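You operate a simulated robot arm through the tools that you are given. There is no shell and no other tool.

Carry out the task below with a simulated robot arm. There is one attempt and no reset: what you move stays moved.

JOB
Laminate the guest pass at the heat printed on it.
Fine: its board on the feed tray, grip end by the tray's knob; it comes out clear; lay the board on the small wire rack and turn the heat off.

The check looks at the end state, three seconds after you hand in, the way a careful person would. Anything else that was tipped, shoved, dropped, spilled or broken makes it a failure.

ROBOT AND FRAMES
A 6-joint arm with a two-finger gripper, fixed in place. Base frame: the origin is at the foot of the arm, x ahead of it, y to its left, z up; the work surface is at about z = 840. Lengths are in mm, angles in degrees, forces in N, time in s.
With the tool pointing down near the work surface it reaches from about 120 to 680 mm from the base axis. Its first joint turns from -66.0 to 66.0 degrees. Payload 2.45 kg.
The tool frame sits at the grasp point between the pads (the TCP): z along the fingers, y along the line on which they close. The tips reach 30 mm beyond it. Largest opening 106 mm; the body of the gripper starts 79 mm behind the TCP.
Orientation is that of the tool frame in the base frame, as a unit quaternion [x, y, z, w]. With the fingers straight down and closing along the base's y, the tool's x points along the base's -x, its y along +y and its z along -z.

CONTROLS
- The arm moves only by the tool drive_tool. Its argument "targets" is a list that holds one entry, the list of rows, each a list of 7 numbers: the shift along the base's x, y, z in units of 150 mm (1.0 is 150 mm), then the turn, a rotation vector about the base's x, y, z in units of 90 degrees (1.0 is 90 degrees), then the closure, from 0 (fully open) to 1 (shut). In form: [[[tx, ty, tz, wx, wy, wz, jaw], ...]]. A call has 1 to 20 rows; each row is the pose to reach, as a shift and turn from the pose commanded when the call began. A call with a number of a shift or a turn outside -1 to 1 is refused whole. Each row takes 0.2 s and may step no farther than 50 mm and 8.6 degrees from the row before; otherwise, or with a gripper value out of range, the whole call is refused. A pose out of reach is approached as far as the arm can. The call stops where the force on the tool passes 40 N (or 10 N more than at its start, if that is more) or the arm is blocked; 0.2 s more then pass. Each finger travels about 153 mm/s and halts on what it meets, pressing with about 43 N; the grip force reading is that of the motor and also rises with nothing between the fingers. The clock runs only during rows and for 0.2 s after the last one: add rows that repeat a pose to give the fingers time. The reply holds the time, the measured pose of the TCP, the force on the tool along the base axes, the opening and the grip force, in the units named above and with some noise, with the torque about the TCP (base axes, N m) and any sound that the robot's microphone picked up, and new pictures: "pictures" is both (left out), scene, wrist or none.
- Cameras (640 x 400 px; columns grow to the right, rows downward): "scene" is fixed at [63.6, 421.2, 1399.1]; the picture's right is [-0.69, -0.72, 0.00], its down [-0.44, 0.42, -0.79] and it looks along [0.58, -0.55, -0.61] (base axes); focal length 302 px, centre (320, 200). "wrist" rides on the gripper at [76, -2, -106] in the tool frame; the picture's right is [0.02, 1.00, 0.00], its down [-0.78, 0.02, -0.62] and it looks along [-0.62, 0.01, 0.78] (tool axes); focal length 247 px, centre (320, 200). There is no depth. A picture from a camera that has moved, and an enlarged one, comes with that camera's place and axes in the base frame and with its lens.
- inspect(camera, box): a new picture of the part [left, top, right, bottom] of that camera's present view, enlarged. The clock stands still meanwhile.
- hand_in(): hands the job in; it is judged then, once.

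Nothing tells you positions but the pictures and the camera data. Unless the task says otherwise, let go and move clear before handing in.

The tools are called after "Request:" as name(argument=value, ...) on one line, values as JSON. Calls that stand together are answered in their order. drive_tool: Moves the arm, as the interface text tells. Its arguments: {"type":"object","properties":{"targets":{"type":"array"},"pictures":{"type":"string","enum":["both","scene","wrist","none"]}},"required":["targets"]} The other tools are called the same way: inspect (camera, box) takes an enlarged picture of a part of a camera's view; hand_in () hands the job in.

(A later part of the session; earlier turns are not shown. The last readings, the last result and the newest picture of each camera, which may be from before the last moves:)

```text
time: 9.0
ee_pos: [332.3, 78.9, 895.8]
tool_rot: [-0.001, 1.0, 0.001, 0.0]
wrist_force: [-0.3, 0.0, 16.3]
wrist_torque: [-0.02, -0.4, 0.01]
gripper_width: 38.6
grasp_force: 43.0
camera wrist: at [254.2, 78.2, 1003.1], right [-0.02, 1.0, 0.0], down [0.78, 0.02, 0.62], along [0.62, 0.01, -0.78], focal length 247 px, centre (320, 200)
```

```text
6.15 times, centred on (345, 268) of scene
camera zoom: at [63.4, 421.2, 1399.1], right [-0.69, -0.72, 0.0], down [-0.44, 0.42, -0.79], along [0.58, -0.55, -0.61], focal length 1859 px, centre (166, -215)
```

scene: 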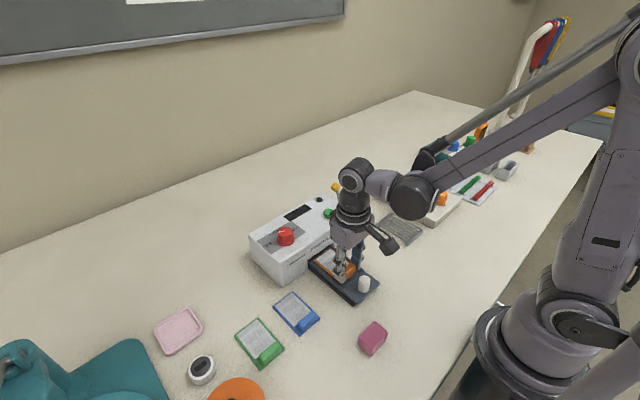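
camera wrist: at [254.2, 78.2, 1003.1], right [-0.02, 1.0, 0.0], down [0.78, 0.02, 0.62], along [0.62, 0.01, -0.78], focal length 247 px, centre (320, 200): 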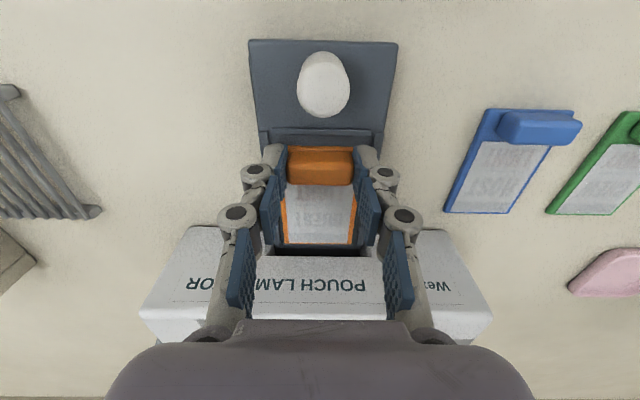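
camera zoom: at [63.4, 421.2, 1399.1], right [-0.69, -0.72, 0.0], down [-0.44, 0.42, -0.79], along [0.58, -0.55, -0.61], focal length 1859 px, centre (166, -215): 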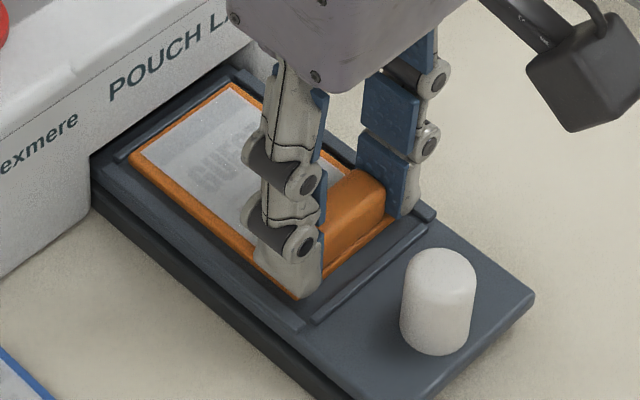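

The board has landed in the recess with 16 N upward force and even contact. It has gaps at both lips and is centred between the rails. I'll open slightly and rise.

Request:
drive_tool(targets=[[[0, 0, 0.005, 0, 0, 0, 0.65], [0, 0, 0.005, 0, 0, 0, 0.57], [0, 0, 0.005, 0, 0, 0, 0.55], [0, 0, 0.05, 0, 0, 0, 0.55], [0, 0, 0.25, 0, 0, 0, 0.55], [0, 0, 0.5, 0, 0, 0, 0.5], [0, 0, 0.5, 0, 0, 0, 0.5]]])

Request:
inspect(camera="wrist", box=[230, 60, 410, 260])

Request:
inspect(camera="scene", box=[300, 235, 390, 300])

```text
time: 10.6
ee_pos: [332.3, 76.8, 972.8]
tool_rot: [-0.001, 1.0, 0.001, 0.0]
wrist_force: [-0.6, 0.5, 0.2]
wrist_torque: [-0.01, 0.04, 0.02]
gripper_width: 52.9
grasp_force: 0.1
camera wrist: at [254.9, 76.6, 1078.9], right [-0.02, 1.0, 0.0], down [0.78, 0.02, 0.62], along [0.62, 0.01, -0.78], focal length 247 px, centre (320, 200)
```

scene: 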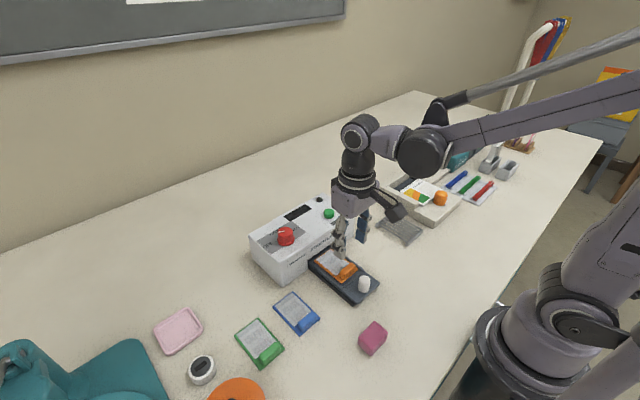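
wrist: 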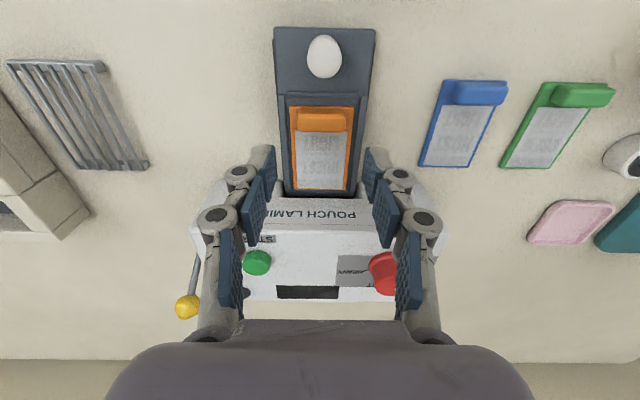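

```text
2.00 times, centred on (320, 160) of wrist
camera zoom: at [254.9, 76.6, 1078.9], right [-0.02, 1.0, 0.0], down [0.78, 0.02, 0.62], along [0.62, 0.01, -0.78], focal length 494 px, centre (320, 280)
```

zoom: 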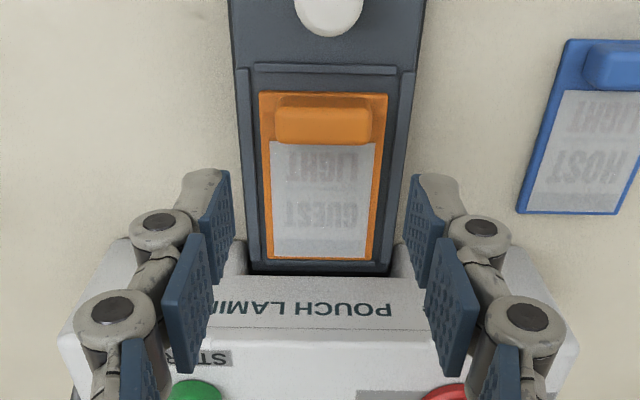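

```text
6.15 times, centred on (345, 268) of scene
camera zoom: at [63.6, 421.2, 1399.1], right [-0.69, -0.72, 0.0], down [-0.44, 0.42, -0.79], along [0.58, -0.55, -0.61], focal length 1859 px, centre (166, -215)
```

zoom: 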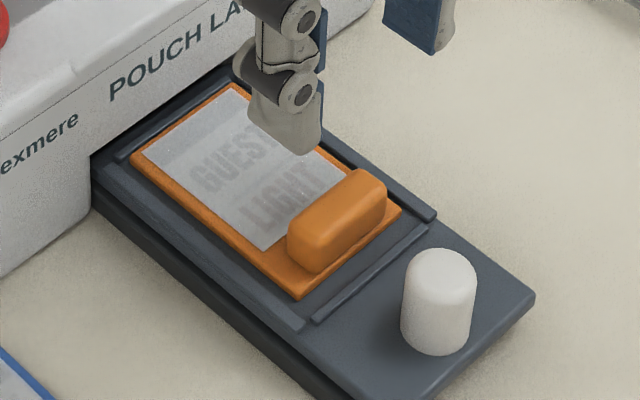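

The guest board is well seated in the tray, grip end toward the tray knob. Next is the heat knob, near (460, 146), top around z 948. I'll rise, move over it and look closely.

Request:
drive_tool(targets=[[[0, 0, 0.25, 0, 0, 0, 0.45], [0.2, 0.11, 0.25, 0, 0, 0, 0.45], [0.42, 0.22, 0.25, 0, 0, 0, 0.45], [0.64, 0.33, 0.25, 0, 0, 0, 0.45], [0.84, 0.44, 0.25, 0, 0, 0, 0.45], [0.84, 0.44, 0.25, 0, 0, 0, 0.45]]])

Request:
inspect(camera="wrist", box=[220, 100, 420, 230])

Request:
inspect(camera="scene", box=[245, 190, 335, 260])

```text
time: 12.0
ee_pos: [457.4, 144.9, 1007.4]
tool_rot: [-0.001, 1.0, 0.001, 0.001]
wrist_force: [-0.9, -0.3, -0.1]
wrist_torque: [0.03, 0.0, 0.03]
gripper_width: 58.4
grasp_force: 0.0
camera wrist: at [379.4, 144.1, 1113.6], right [-0.02, 1.0, 0.0], down [0.78, 0.02, 0.62], along [0.62, 0.01, -0.78], focal length 247 px, centre (320, 200)
```

scene: 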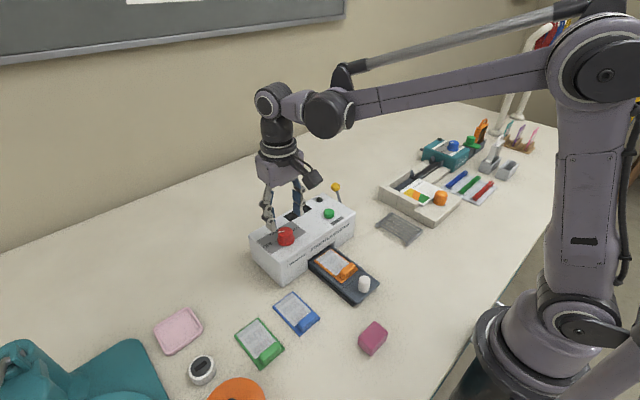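
wrist: 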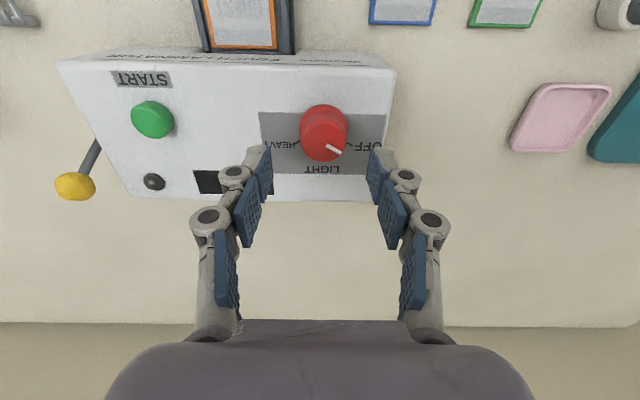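

```text
3.08 times, centred on (320, 165) of wrist
camera zoom: at [379.4, 144.1, 1113.6], right [-0.02, 1.0, 0.0], down [0.78, 0.02, 0.62], along [0.62, 0.01, -0.78], focal length 760 px, centre (320, 308)
```

zoom: 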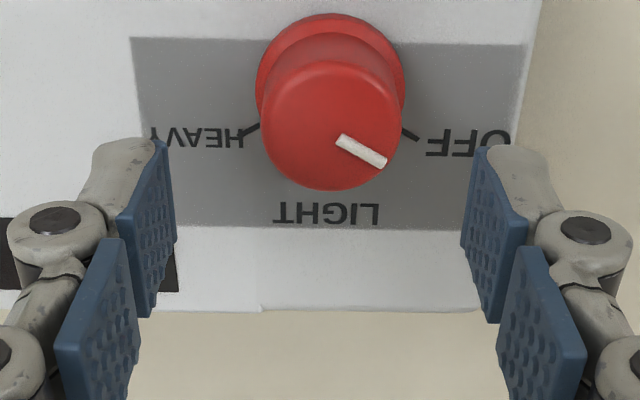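

```text
5.71 times, centred on (290, 225) of scene
camera zoom: at [63.6, 421.2, 1399.1], right [-0.69, -0.72, 0.0], down [-0.44, 0.42, -0.79], along [0.58, -0.55, -0.61], focal length 1726 px, centre (491, 57)
```

zoom: 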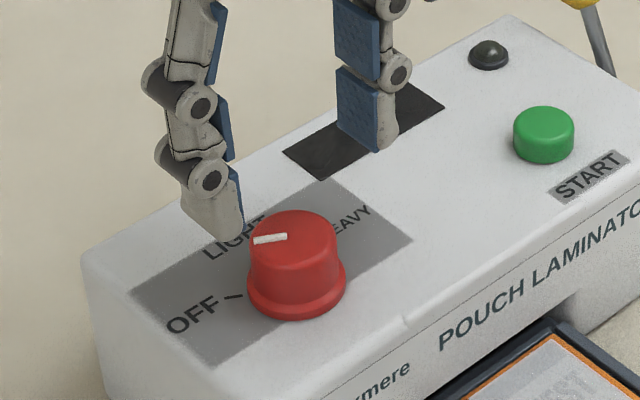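

The pointer is at OFF, and the knob is about 33 mm wide, centred 2 mm off my tool in x and y. I'll correct and lower the open fingers around it.

Request:
drive_tool(targets=[[[0.016, 0.011, 0, 0, 0, 0, 0.45], [0.016, 0.011, -0.12, 0, 0, 0, 0.45], [0.016, 0.011, -0.24, 0, 0, 0, 0.45], [0.016, 0.011, -0.26, 0, 0, 0, 0.45], [0.016, 0.011, -0.26, 0, 0, 0, 0.45]]])

Request:
inspect(camera="wrist", box=[240, 110, 400, 230])

Request:
inspect(camera="scene", box=[245, 190, 335, 260])

```text
time: 13.2
ee_pos: [458.6, 147.2, 969.4]
tool_rot: [0.0, 1.0, 0.001, 0.0]
wrist_force: [0.3, -0.1, 0.0]
wrist_torque: [-0.01, -0.01, 0.03]
gripper_width: 58.2
grasp_force: 0.1
camera wrist: at [381.2, 146.4, 1075.3], right [-0.02, 1.0, 0.0], down [0.78, 0.02, 0.62], along [0.62, 0.01, -0.78], focal length 247 px, centre (320, 200)
```

scene: 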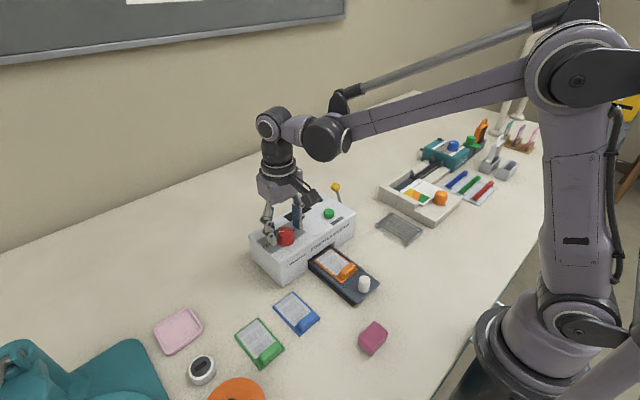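
wrist: 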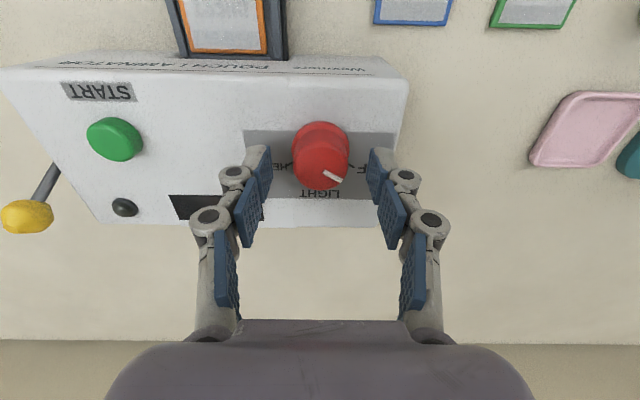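

```text
3.33 times, centred on (320, 170) of wrist
camera zoom: at [381.2, 146.4, 1075.3], right [-0.02, 1.0, 0.0], down [0.78, 0.02, 0.62], along [0.62, 0.01, -0.78], focal length 823 px, centre (320, 300)
```

zoom: 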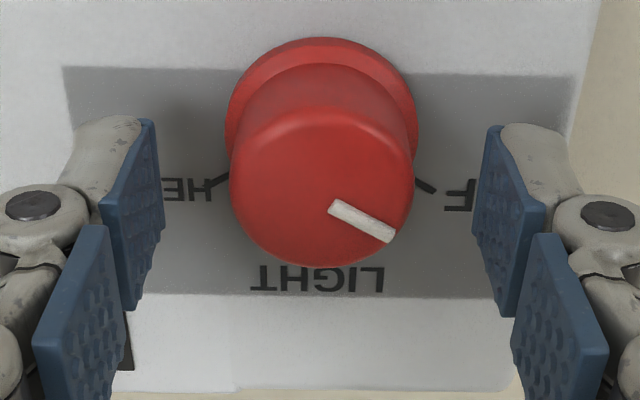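

```text
5.71 times, centred on (290, 225) of scene
camera zoom: at [63.6, 421.2, 1399.1], right [-0.69, -0.72, 0.0], down [-0.44, 0.42, -0.79], along [0.58, -0.55, -0.61], focal length 1726 px, centre (491, 57)
```

zoom: 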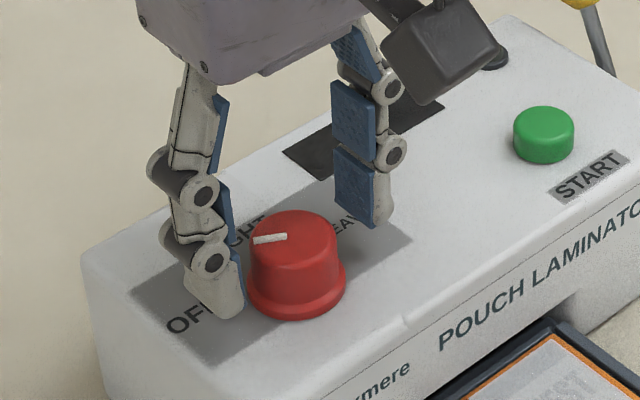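

The fingers straddle the knob with the tips near its flange. I'll close on it, then check before turning.

Request:
drive_tool(targets=[[[0, 0, 0, 0, 0, 0, 0.6], [0, 0, 0, 0, 0, 0, 0.75], [0, 0, 0, 0, 0, 0, 0.75]]], pictures="wrist")

```text
time: 14.0
ee_pos: [458.7, 147.4, 969.5]
tool_rot: [-0.001, 1.0, 0.0, 0.001]
wrist_force: [0.6, 2.7, 4.1]
wrist_torque: [0.14, 0.04, -0.01]
gripper_width: 33.4
grasp_force: 45.2
camera wrist: at [381.2, 146.6, 1075.5], right [-0.02, 1.0, 0.0], down [0.78, 0.02, 0.62], along [0.62, 0.02, -0.78], focal length 247 px, centre (320, 200)
```

wrist: 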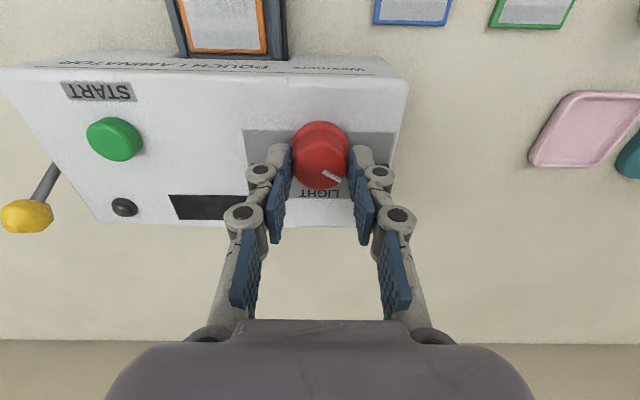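

The knob is gripped at 33 mm. I'll turn it 60° clockwise as seen from above, from OFF toward LIGHT.

Request:
drive_tool(targets=[[[0, 0, 0, 0, 0, -0.083, 0.75], [0, 0, 0, 0, 0, -0.167, 0.75], [0, 0, 0, 0, 0, -0.25, 0.75], [0, 0, 0, 0, 0, -0.333, 0.75], [0, 0, 0, 0, 0, -0.417, 0.75], [0, 0, 0, 0, 0, -0.5, 0.75], [0, 0, 0, 0, 0, -0.583, 0.75], [0, 0, 0, 0, 0, -0.667, 0.75], [0, 0, 0, 0, 0, -0.667, 0.75]]])

Request:
inspect(camera="scene", box=[245, 180, 345, 260])

Request:
inspect(camera="wrist", box=[220, 90, 420, 240])

```text
time: 16.0
ee_pos: [458.9, 147.1, 969.5]
tool_rot: [0.501, 0.866, -0.003, -0.001]
wrist_force: [-23.1, -8.7, -24.0]
wrist_torque: [-0.09, 0.54, 0.03]
gripper_width: 33.2
grasp_force: 45.1
camera wrist: at [418.8, 213.5, 1076.0], right [0.86, 0.52, -0.01], down [0.41, -0.67, 0.62], along [0.32, -0.53, -0.78], focal length 247 px, centre (320, 200)
```

scene: 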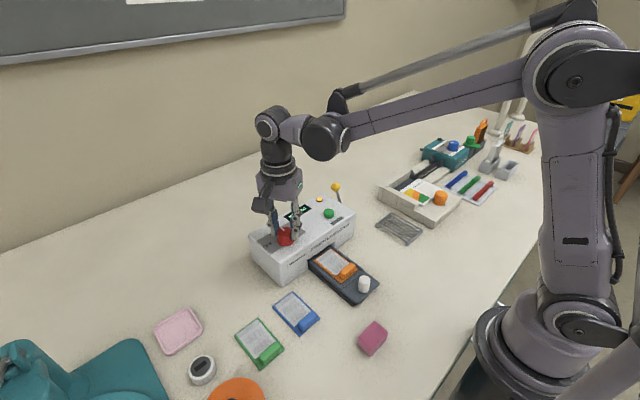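
wrist: 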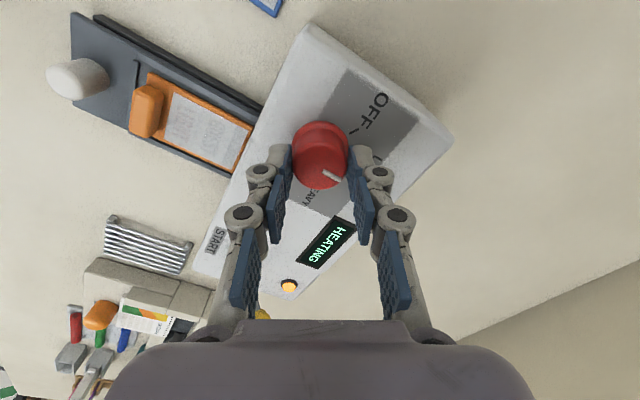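

```text
5.00 times, centred on (295, 220) of scene
camera zoom: at [63.4, 421.1, 1399.1], right [-0.69, -0.72, 0.0], down [-0.44, 0.42, -0.79], along [0.58, -0.55, -0.61], focal length 1510 px, centre (445, 100)
```

zoom: 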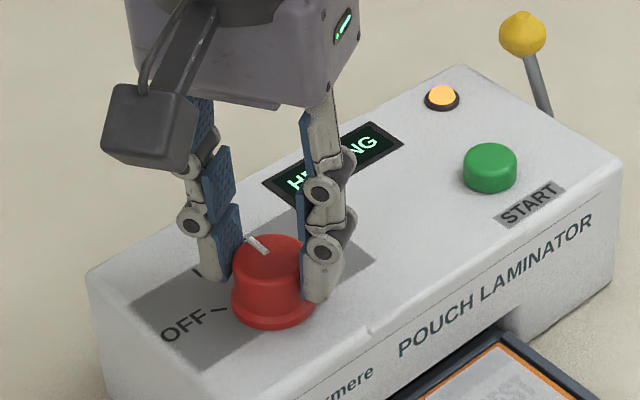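

```text
2.67 times, centred on (320, 165) of wrist
camera zoom: at [418.8, 213.5, 1076.0], right [0.86, 0.52, -0.01], down [0.41, -0.67, 0.62], along [0.32, -0.53, -0.78], focal length 659 px, centre (320, 293)
```

zoom: 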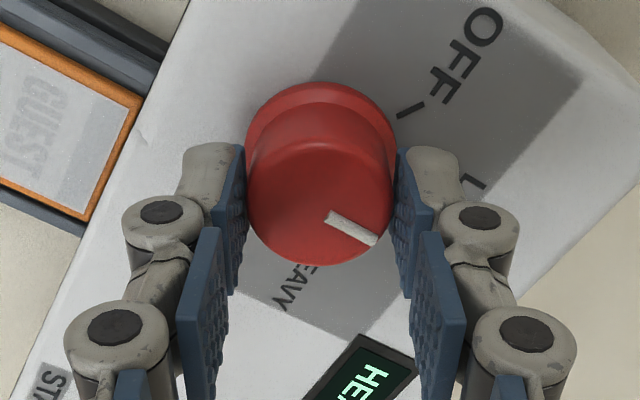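

The display reads HEATING with an amber lamp and the knob turned. I'll release, rise, and check where the pointer rests.

Request:
drive_tool(targets=[[[0, 0, 0, 0, 0, 0, 0.6], [0, 0, 0, 0, 0, 0, 0.45], [0, 0, 0, 0, 0, 0, 0.45], [0, 0, 0.15, 0, 0, 0, 0.45], [0, 0, 0.35, 0, 0, 0, 0.45], [0, 0, 0.35, 0, 0, 0, 0.45]]])

Request:
inspect(camera="scene", box=[245, 180, 345, 260])

Request:
inspect(camera="wrist", box=[220, 90, 420, 240])

```text
time: 17.4
ee_pos: [461.2, 148.7, 1020.9]
tool_rot: [0.5, 0.866, 0.0, 0.001]
wrist_force: [0.7, -0.4, -0.7]
wrist_torque: [0.0, -0.03, 0.0]
gripper_width: 58.3
grasp_force: 0.1
camera wrist: at [420.2, 214.5, 1127.2], right [0.85, 0.52, 0.0], down [0.41, -0.67, 0.62], along [0.32, -0.53, -0.78], focal length 247 px, centre (320, 200)
```

scene: 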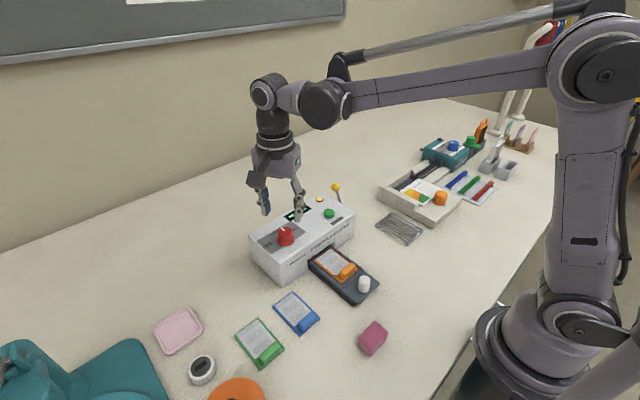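
wrist: 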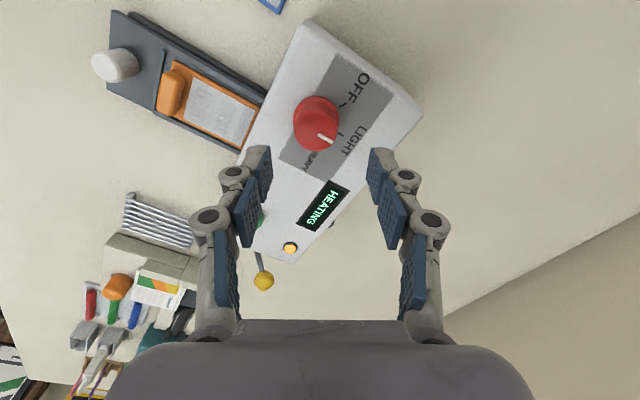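

```text
5.00 times, centred on (295, 220) of scene
camera zoom: at [63.6, 421.2, 1399.1], right [-0.69, -0.72, 0.0], down [-0.44, 0.42, -0.79], along [0.58, -0.55, -0.61], focal length 1510 px, centre (445, 100)
```

zoom: 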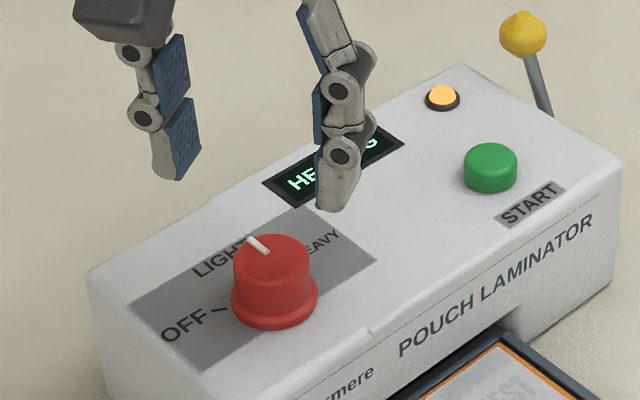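

```text
2.67 times, centred on (320, 165) of wrist
camera zoom: at [420.2, 214.5, 1127.2], right [0.85, 0.52, 0.0], down [0.41, -0.67, 0.62], along [0.32, -0.53, -0.78], focal length 659 px, centre (320, 293)
```

zoom: 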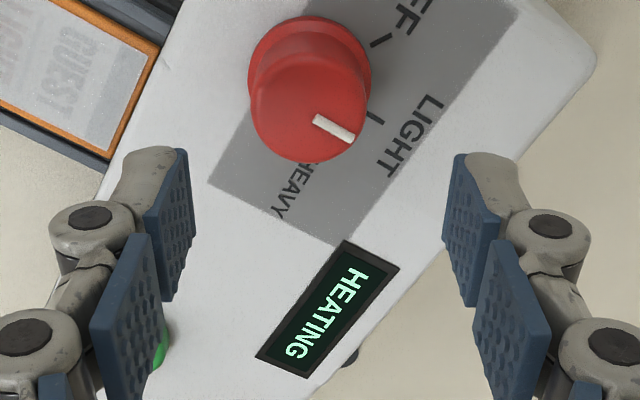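

The display shows HEATING and the pointer looks close to LIGHT. I'll rotate the wrist back and check the pointer accurately from a straight view.

Request:
drive_tool(targets=[[[0, 0, 0.03, 0, 0, 0.083, 0.45], [-0.05, 0, 0.06, 0, 0, 0.167, 0.45], [-0.1, 0, 0.09, 0, 0, 0.25, 0.45], [-0.15, 0, 0.12, 0, 0, 0.333, 0.45], [-0.2, 0, 0.15, 0, 0, 0.417, 0.45], [-0.25, 0, 0.18, 0, 0, 0.5, 0.45], [-0.3, 0, 0.21, 0, 0, 0.583, 0.45], [-0.35, 0, 0.24, 0, 0, 0.667, 0.45], [-0.35, 0, 0.24, 0, 0, 0.667, 0.45]]])

Request:
inspect(camera="wrist", box=[260, 130, 380, 230])

Request:
inspect(camera="scene", box=[245, 180, 345, 260])

```text
time: 19.4
ee_pos: [407.4, 147.9, 1060.5]
tool_rot: [-0.002, 1.0, 0.001, 0.0]
wrist_force: [0.6, 0.3, 1.2]
wrist_torque: [0.0, -0.02, -0.02]
gripper_width: 58.2
grasp_force: 0.1
camera wrist: at [329.9, 146.5, 1165.7], right [-0.02, 1.0, 0.0], down [0.78, 0.02, 0.62], along [0.62, 0.02, -0.78], focal length 247 px, centre (320, 200)
```

scene: 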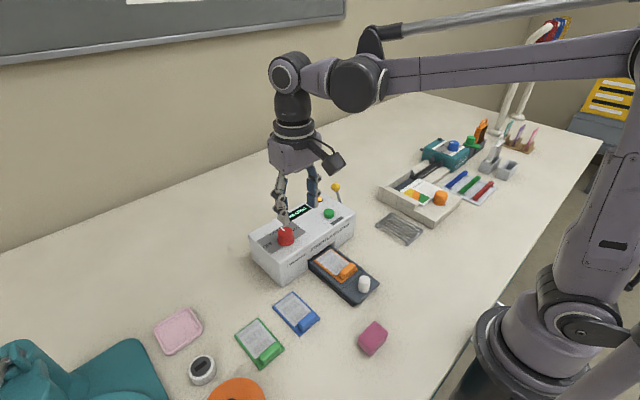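
wrist: 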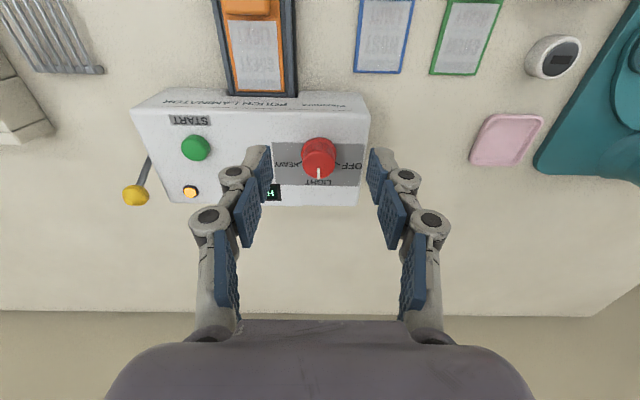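

```text
4.00 times, centred on (320, 180) of wrist
camera zoom: at [329.9, 146.5, 1165.7], right [-0.02, 1.0, 0.0], down [0.78, 0.02, 0.62], along [0.62, 0.02, -0.78], focal length 988 px, centre (320, 280)
```

zoom: 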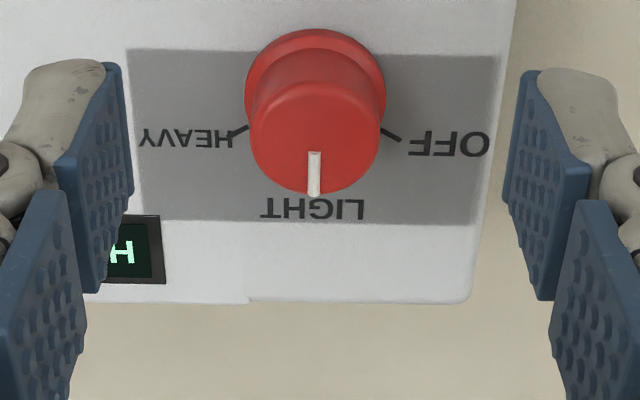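

```text
5.00 times, centred on (295, 220) of scene
camera zoom: at [63.6, 421.2, 1399.1], right [-0.69, -0.72, 0.0], down [-0.44, 0.42, -0.79], along [0.58, -0.55, -0.61], focal length 1510 px, centre (445, 100)
```

zoom: 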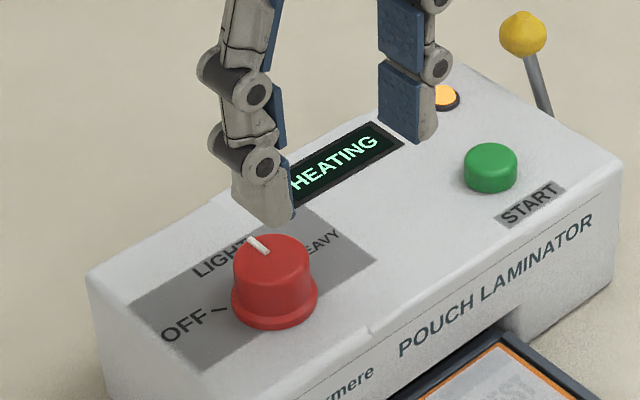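

The pointer sits exactly on LIGHT and the machine is heating. I'll move to a spot where I can see the display, START button and lever, and wait for it to be ready.

Request:
drive_tool(targets=[[[-0.06, -0.22, 0, 0, 0, 0, 0.45], [-0.12, -0.44, 0, 0, 0, 0, 0.45], [-0.18, -0.66, 0, 0, 0, 0, 0.45], [-0.24, -0.87, 0, 0, 0, 0, 0.45], [-0.24, -0.87, 0, 0, 0, 0, 0.45], [-0.24, -0.87, 0, 0, 0, 0, 0.45], [-0.24, -0.87, 0, 0, 0, 0, 0.45], [-0.24, -0.87, 0, 0, 0, 0, 0.45], [-0.24, -0.87, 0, 0, 0, 0, 0.45], [-0.24, -0.87, 0, 0, 0, 0, 0.45]]])

Request:
inspect(camera="wrist", box=[200, 110, 400, 240])

Request:
inspect(camera="scene", box=[270, 170, 370, 250])

```text
time: 21.6
ee_pos: [373.1, 17.7, 1058.5]
tool_rot: [-0.001, 1.0, 0.001, 0.001]
wrist_force: [0.8, -0.7, 0.3]
wrist_torque: [0.01, 0.02, 0.01]
gripper_width: 58.5
grasp_force: 0.1
camera wrist: at [295.3, 15.7, 1164.5], right [-0.02, 1.0, 0.0], down [0.78, 0.02, 0.62], along [0.62, 0.01, -0.78], focal length 247 px, centre (320, 200)
```

scene: 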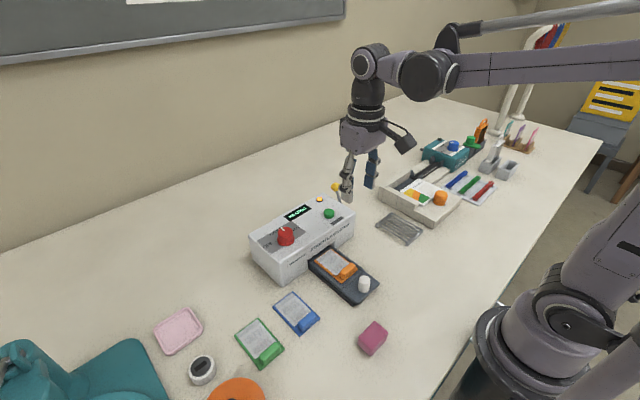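
wrist: 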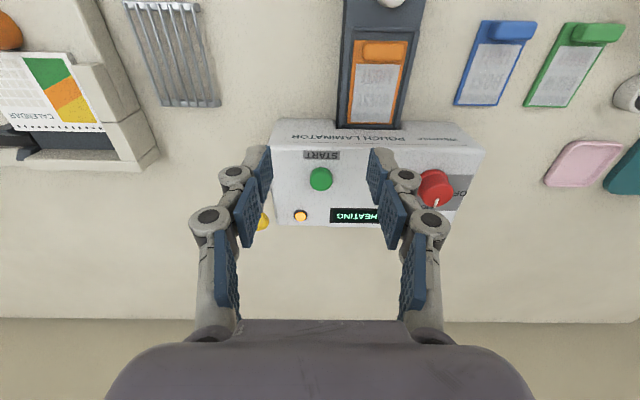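

```text
3.08 times, centred on (300, 175) of wrist
camera zoom: at [295.3, 15.7, 1164.5], right [-0.02, 1.0, 0.0], down [0.78, 0.02, 0.62], along [0.62, 0.01, -0.78], focal length 760 px, centre (382, 277)
```

zoom: 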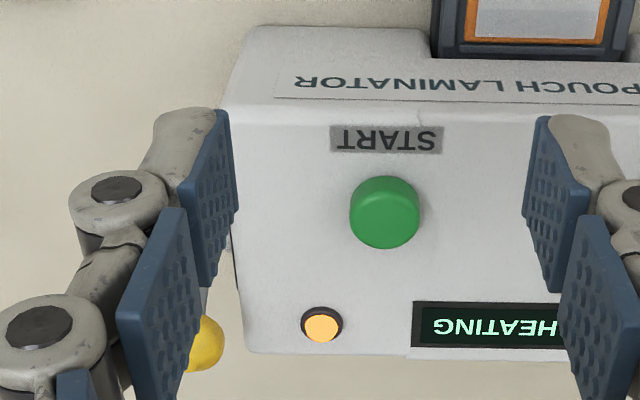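

```text
5.00 times, centred on (320, 210) of scene
camera zoom: at [63.6, 421.2, 1399.1], right [-0.69, -0.72, 0.0], down [-0.44, 0.42, -0.79], along [0.58, -0.55, -0.61], focal length 1510 px, centre (320, 150)
```

zoom: 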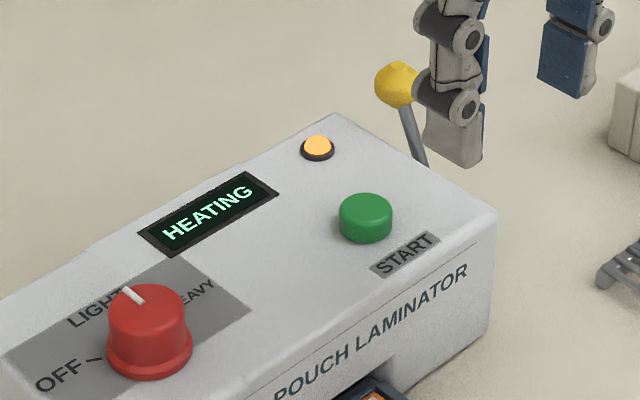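

It is still heating. While waiting, I'll look at the yellow lever from the side to understand what it does.

Request:
drive_tool(targets=[[[0.04, -0.2, 0, 0, 0, 0, 0.45], [0.08, -0.4, 0, 0, 0, 0, 0.45], [0.12, -0.6, 0, 0, 0, 0, 0.45], [0.16, -0.78, 0, 0, 0, 0, 0.45], [0.16, -0.78, 0, 0, 0, 0, 0.45], [0.16, -0.78, 0, 0, 0, 0, 0.45], [0.16, -0.78, 0, 0, 0, 0, 0.45], [0.16, -0.78, 0, 0, 0, 0, 0.45], [0.16, -0.78, 0, 0, 0, 0, 0.45], [0.16, -0.78, 0, 0, 0, 0, 0.45]]])

Request:
inspect(camera="wrist", box=[280, 90, 480, 240])

Request:
inspect(camera="scene", box=[270, 170, 370, 250])

```text
time: 23.8
ee_pos: [395.8, -101.5, 1060.3]
tool_rot: [0.0, 1.0, 0.0, 0.001]
wrist_force: [0.6, 0.7, -0.1]
wrist_torque: [0.03, 0.01, 0.01]
gripper_width: 58.3
grasp_force: 0.0
camera wrist: at [317.6, -102.5, 1166.8], right [-0.02, 1.0, 0.0], down [0.78, 0.02, 0.62], along [0.62, 0.01, -0.78], focal length 247 px, centre (320, 200)
```

scene: 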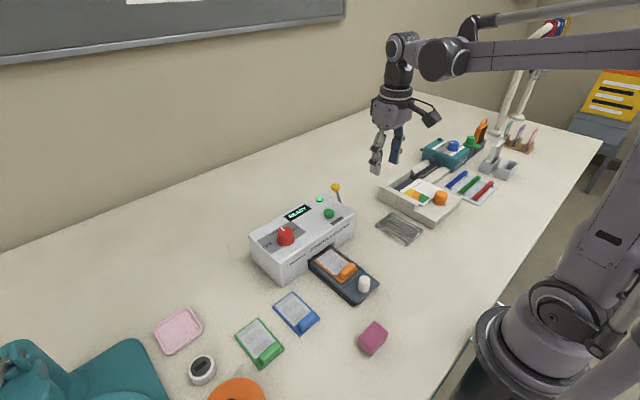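
wrist: 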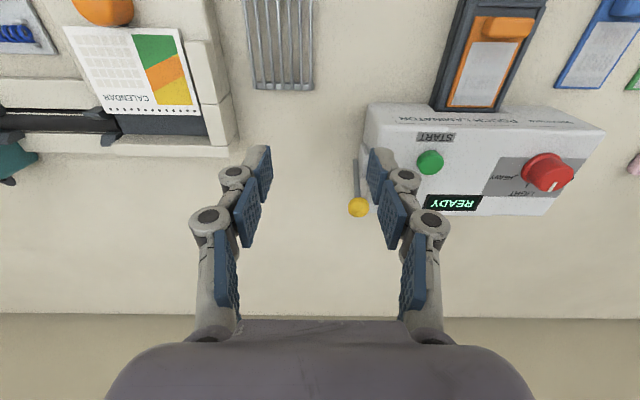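

```text
2.67 times, centred on (380, 165) of wrist
camera zoom: at [317.6, -102.5, 1166.8], right [-0.02, 1.0, 0.0], down [0.78, 0.02, 0.62], along [0.62, 0.01, -0.78], focal length 659 px, centre (160, 293)
```

zoom: 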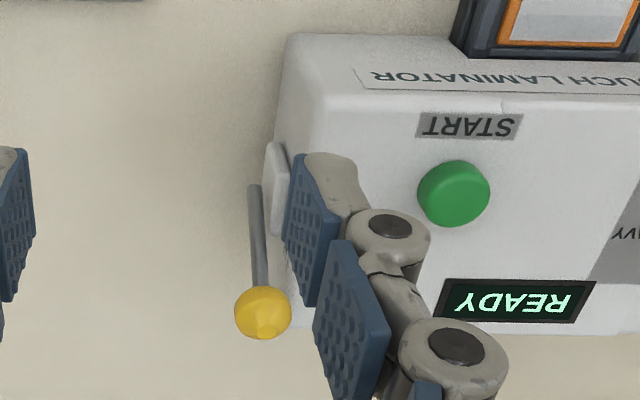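

```text
5.00 times, centred on (320, 210) of scene
camera zoom: at [63.6, 421.2, 1399.1], right [-0.69, -0.72, 0.0], down [-0.44, 0.42, -0.79], along [0.58, -0.55, -0.61], focal length 1510 px, centre (320, 150)
```

zoom: 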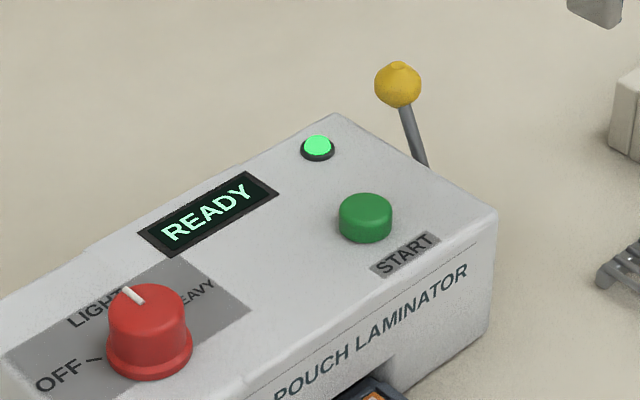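

The display now reads READY with a green lamp. The lever has no visible label from here, so I'll swing the camera round and look at the machine's side before acting.

Request:
drive_tool(targets=[[[0.02, -0.03, -0.03, 0, 0, 0.09, 0.45], [0.04, -0.06, -0.06, 0, 0, 0.18, 0.45], [0.06, -0.09, -0.09, 0, 0, 0.27, 0.45], [0.08, -0.12, -0.12, 0, 0, 0.36, 0.45], [0.1, -0.15, -0.15, 0, 0, 0.45, 0.45], [0.12, -0.18, -0.18, 0, 0, 0.54, 0.45], [0.14, -0.21, -0.21, 0, 0, 0.63, 0.45], [0.16, -0.24, -0.24, 0, 0, 0.72, 0.45], [0.18, -0.27, -0.27, 0, 0, 0.81, 0.45], [0.2, -0.3, -0.3, 0, 0, 0.9, 0.45], [0.22, -0.3, -0.35, 0, 0, 0.95, 0.45], [0.22, -0.3, -0.35, 0, 0, 0.95, 0.45]]])

Request:
inspect(camera="wrist", box=[220, 60, 420, 200])

```text
time: 26.4
ee_pos: [429.3, -143.4, 1004.8]
tool_rot: [-0.68, 0.734, 0.002, 0.0]
wrist_force: [-0.7, 0.0, -0.3]
wrist_torque: [0.01, -0.03, 0.01]
gripper_width: 58.4
grasp_force: 0.0
camera wrist: at [424.3, -220.4, 1111.8], right [-1.0, 0.05, 0.0], down [0.04, 0.78, 0.62], along [0.03, 0.62, -0.78], focal length 247 px, centre (320, 200)
```

scene: 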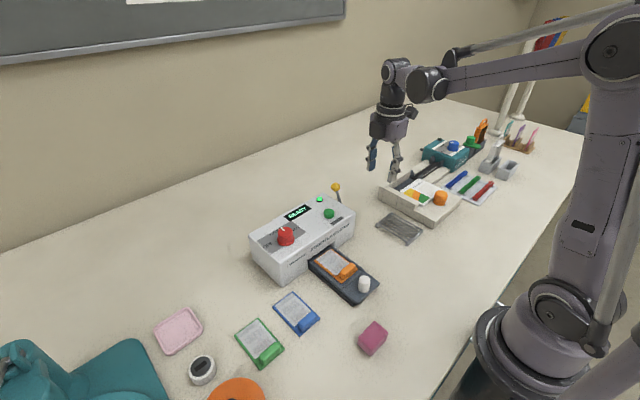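
wrist: 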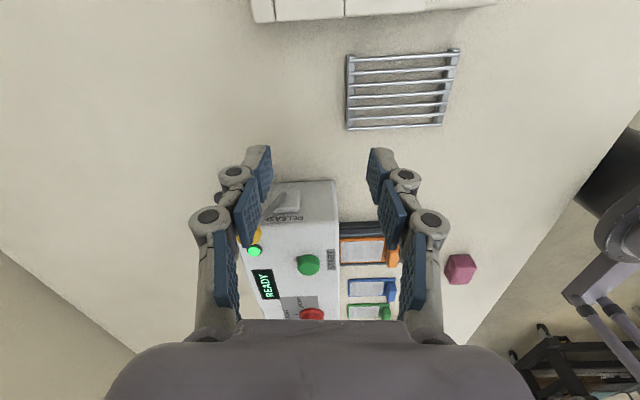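

```text
2.86 times, centred on (320, 130) of wrist
camera zoom: at [424.3, -220.4, 1111.8], right [-1.0, 0.05, 0.0], down [0.04, 0.78, 0.62], along [0.03, 0.62, -0.78], focal length 706 px, centre (320, 400)
```

zoom: 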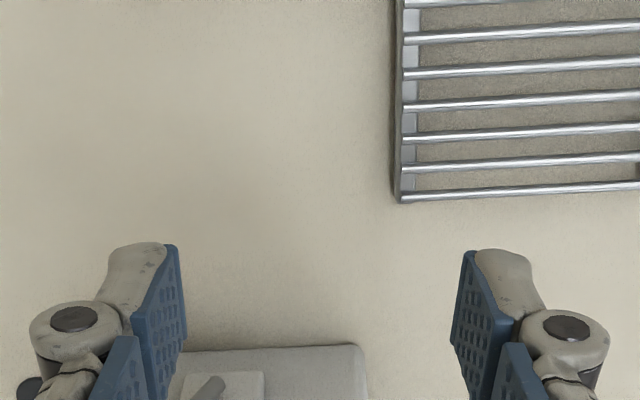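

The side carries a label that starts "RELEA…". I'll zoom in on it.

Request:
inspect(camera="wrist", box=[230, 170, 350, 260])

Request:
inspect(camera="wrist", box=[260, 180, 320, 230])

Request:
inspect(camera="wrist", box=[325, 200, 400, 290])

```text
4.44 times, centred on (290, 215) of wrist
camera zoom: at [424.3, -220.4, 1111.8], right [-1.0, 0.05, 0.0], down [0.04, 0.78, 0.62], along [0.03, 0.62, -0.78], focal length 1098 px, centre (453, 133)
```

zoom: 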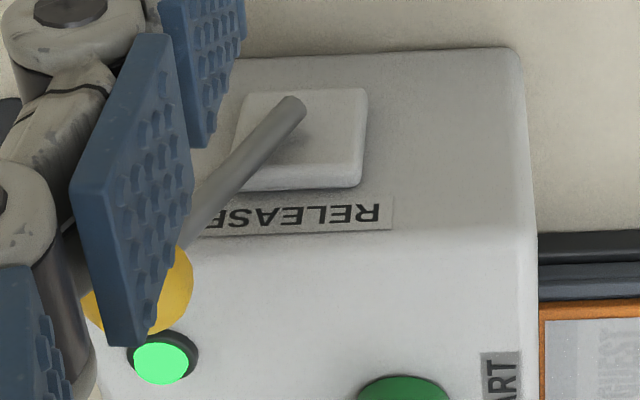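

```text
8.00 times, centred on (290, 205) of wrist
camera zoom: at [424.3, -220.4, 1111.8], right [-1.0, 0.05, 0.0], down [0.04, 0.78, 0.62], along [0.03, 0.62, -0.78], focal length 1976 px, centre (560, 160)
```

zoom: 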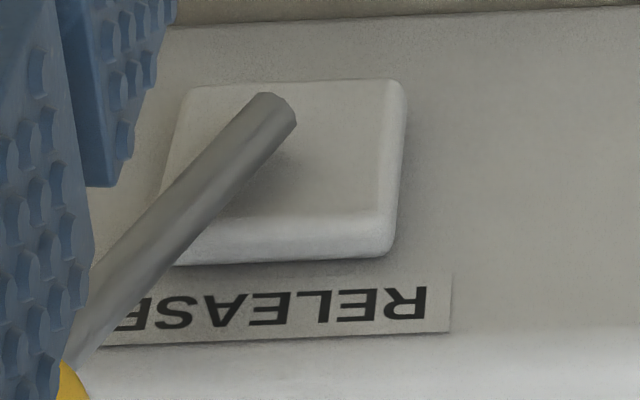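

```text
4.44 times, centred on (362, 245) of wrist
camera zoom: at [424.3, -220.4, 1111.8], right [-1.0, 0.05, 0.0], down [0.04, 0.78, 0.62], along [0.03, 0.62, -0.78], focal length 1098 px, centre (131, 0)
```

zoom: 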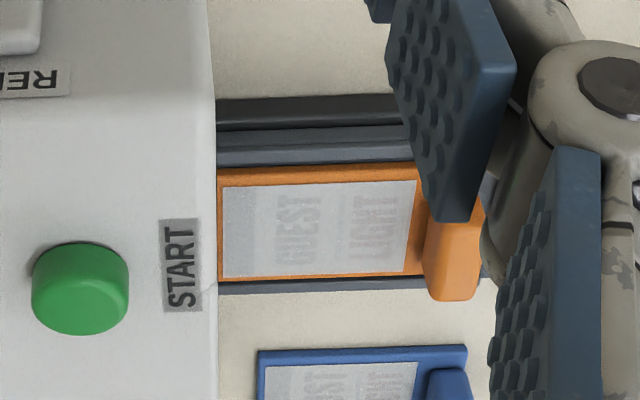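

The lever is labelled RELEASE, a jam release, so I'll leave it alone. I'll turn the wrist back, close the fingers and move over the START button near (452, 20).

Request:
drive_tool(targets=[[[0.0, 0.0, 0.1, 0, 0, -0.09, 0.5], [0.01, 0.05, 0.2, 0, 0, -0.18, 0.6], [0.02, 0.15, 0.25, 0, 0, -0.27, 0.7], [0.04, 0.25, 0.25, 0, 0, -0.36, 0.8], [0.06, 0.35, 0.25, 0, 0, -0.45, 0.9], [0.08, 0.45, 0.25, 0, 0, -0.54, 1.0], [0.1, 0.55, 0.25, 0, 0, -0.63, 1.0], [0.12, 0.65, 0.25, 0, 0, -0.72, 1.0], [0.14, 0.75, 0.25, 0, 0, -0.81, 1.0], [0.15, 0.85, 0.25, 0, 0, -0.9, 1.0], [0.15, 0.95, 0.25, 0, 0, -0.95, 1.0], [0.15, 1.0, 0.2, 0, 0, -0.95, 1.0], [0.15, 1.0, 0.2, 0, 0, -0.95, 1.0]]])

Request:
inspect(camera="wrist", box=[240, 100, 440, 240])

```text
time: 29.2
ee_pos: [450.2, 6.4, 1036.3]
tool_rot: [0.001, 1.0, 0.001, 0.001]
wrist_force: [0.9, 0.4, 0.9]
wrist_torque: [0.0, 0.03, 0.0]
gripper_width: 0.1
grasp_force: 29.2
camera wrist: at [373.0, 4.8, 1143.0], right [-0.02, 1.0, 0.0], down [0.78, 0.02, 0.62], along [0.62, 0.01, -0.78], focal length 247 px, centre (320, 200)
```

scene: 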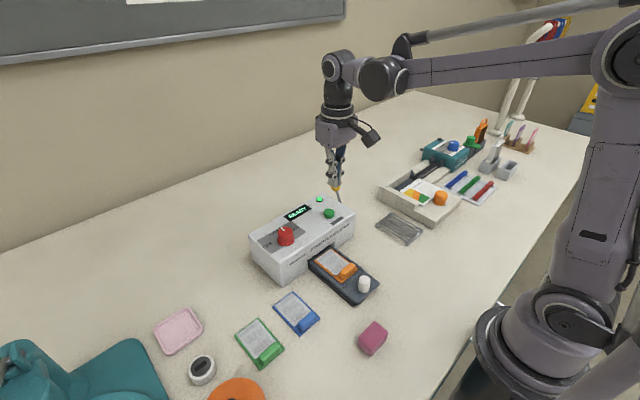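
wrist: 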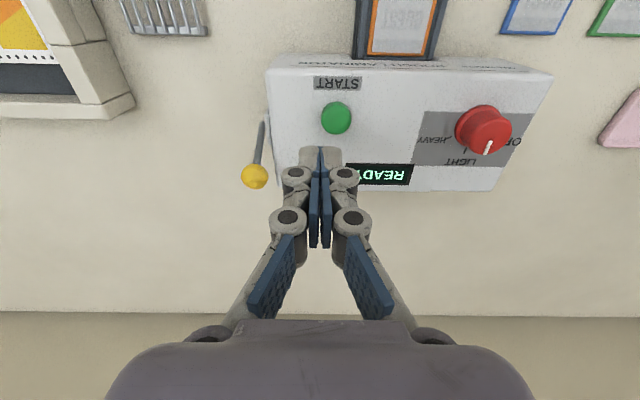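

```text
2.86 times, centred on (340, 170) of wrist
camera zoom: at [373.0, 4.8, 1143.0], right [-0.02, 1.0, 0.0], down [0.78, 0.02, 0.62], along [0.62, 0.01, -0.78], focal length 706 px, centre (263, 286)
```

zoom: 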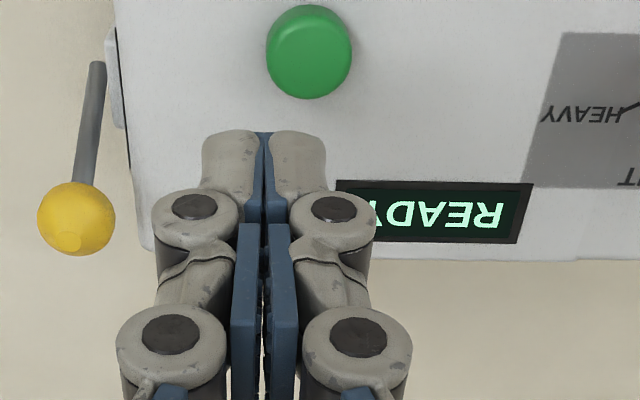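

The START button is at about (454, 19). I'll align above it and come down to just over its top.

Request:
drive_tool(targets=[[[0.01, 0.088, 0, 0, 0, 0, 1.0], [0.01, 0.088, -0.2, 0, 0, 0, 1.0], [0.01, 0.088, -0.38, 0, 0, 0, 1.0], [0.01, 0.088, -0.38, 0, 0, 0, 1.0]]])

Request:
inspect(camera="wrist", box=[240, 100, 440, 240])

Request:
inspect(camera="scene", box=[275, 170, 375, 250])

```text
time: 30.2
ee_pos: [453.0, 18.9, 979.0]
tool_rot: [-0.001, 1.0, 0.0, 0.001]
wrist_force: [0.7, 0.9, 0.2]
wrist_torque: [-0.02, -0.02, -0.01]
gripper_width: 0.0
grasp_force: 28.3
camera wrist: at [375.1, 17.8, 1084.9], right [-0.02, 1.0, 0.0], down [0.78, 0.02, 0.62], along [0.62, 0.01, -0.78], focal length 247 px, centre (320, 200)
```

scene: 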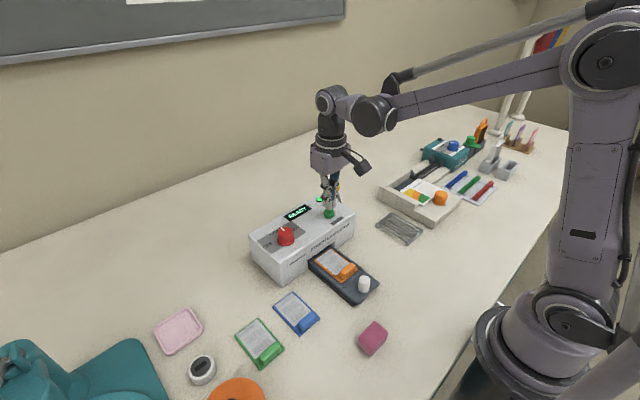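
wrist: 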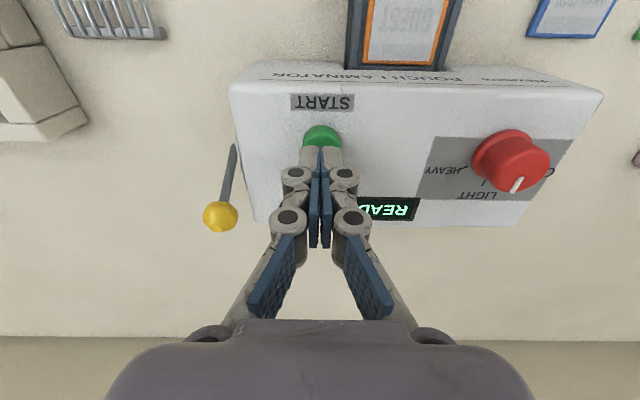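

```text
2.86 times, centred on (340, 170) of wrist
camera zoom: at [375.1, 17.8, 1084.9], right [-0.02, 1.0, 0.0], down [0.78, 0.02, 0.62], along [0.62, 0.01, -0.78], focal length 706 px, centre (263, 286)
```

zoom: 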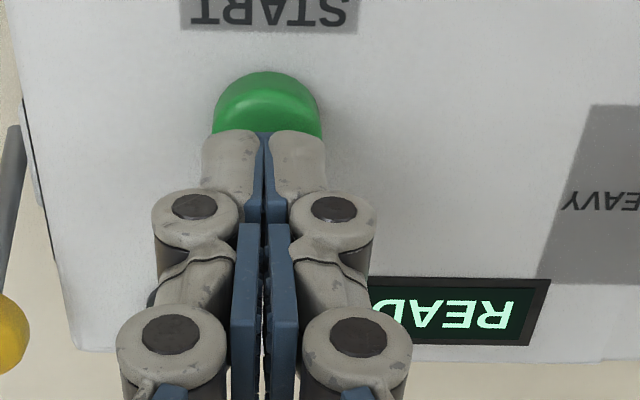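

```text
5.00 times, centred on (325, 210) of scene
camera zoom: at [63.6, 421.2, 1399.1], right [-0.69, -0.72, 0.0], down [-0.44, 0.42, -0.79], along [0.58, -0.55, -0.61], focal length 1510 px, centre (295, 150)
```

zoom: 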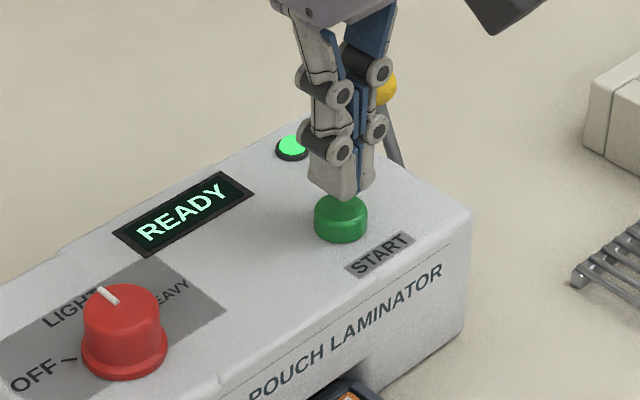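

The closed fingertips are centred just above START. I'll press down gently and come back up in the same call.

Request:
drive_tool(targets=[[[0, 0, -0.08, 0, 0, 0, 1.0], [0, 0, -0.11, 0, 0, 0, 1.0], [0, 0, -0.125, 0, 0, 0, 1.0], [0, 0, -0.135, 0, 0, 0, 1.0], [0, 0, -0.145, 0, 0, 0, 1.0]]])

Request:
inspect(camera="scene", box=[275, 170, 395, 300])

```text
time: 31.4
ee_pos: [452.6, 16.9, 957.3]
tool_rot: [-0.001, 1.0, 0.0, 0.001]
wrist_force: [-2.0, 0.3, 15.8]
wrist_torque: [-0.02, 0.07, 0.01]
gripper_width: 6.1
grasp_force: 28.5
heard: click
camera wrist: at [375.0, 17.0, 1064.3], right [-0.02, 1.0, 0.0], down [0.78, 0.02, 0.62], along [0.62, 0.01, -0.78], focal length 247 px, centre (320, 200)
```

scene: 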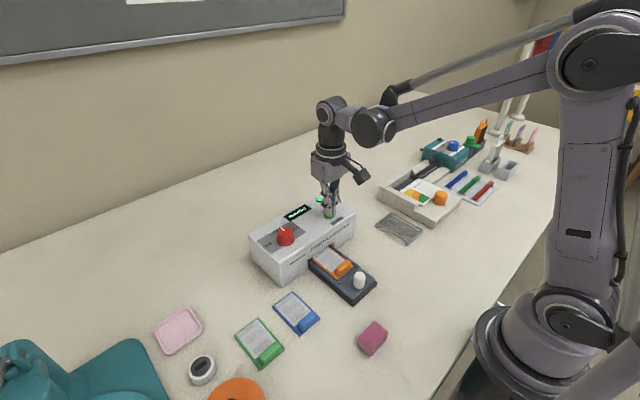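
wrist: 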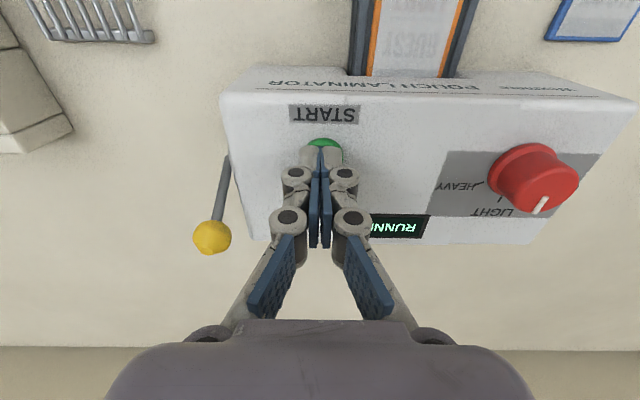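

```text
3.08 times, centred on (335, 235) of scene
camera zoom: at [63.3, 421.2, 1399.1], right [-0.69, -0.72, 0.0], down [-0.44, 0.42, -0.79], along [0.58, -0.55, -0.61], focal length 930 px, centre (274, 92)
```

zoom: 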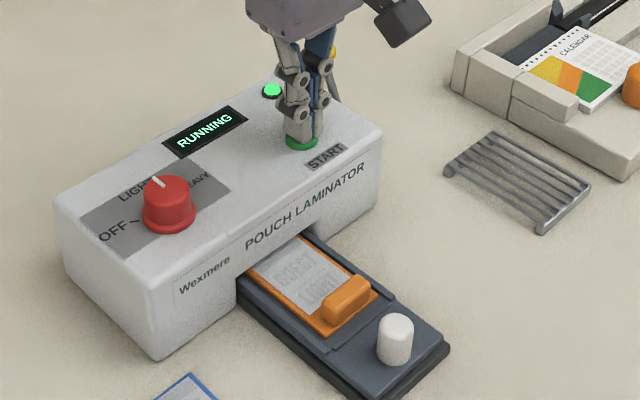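

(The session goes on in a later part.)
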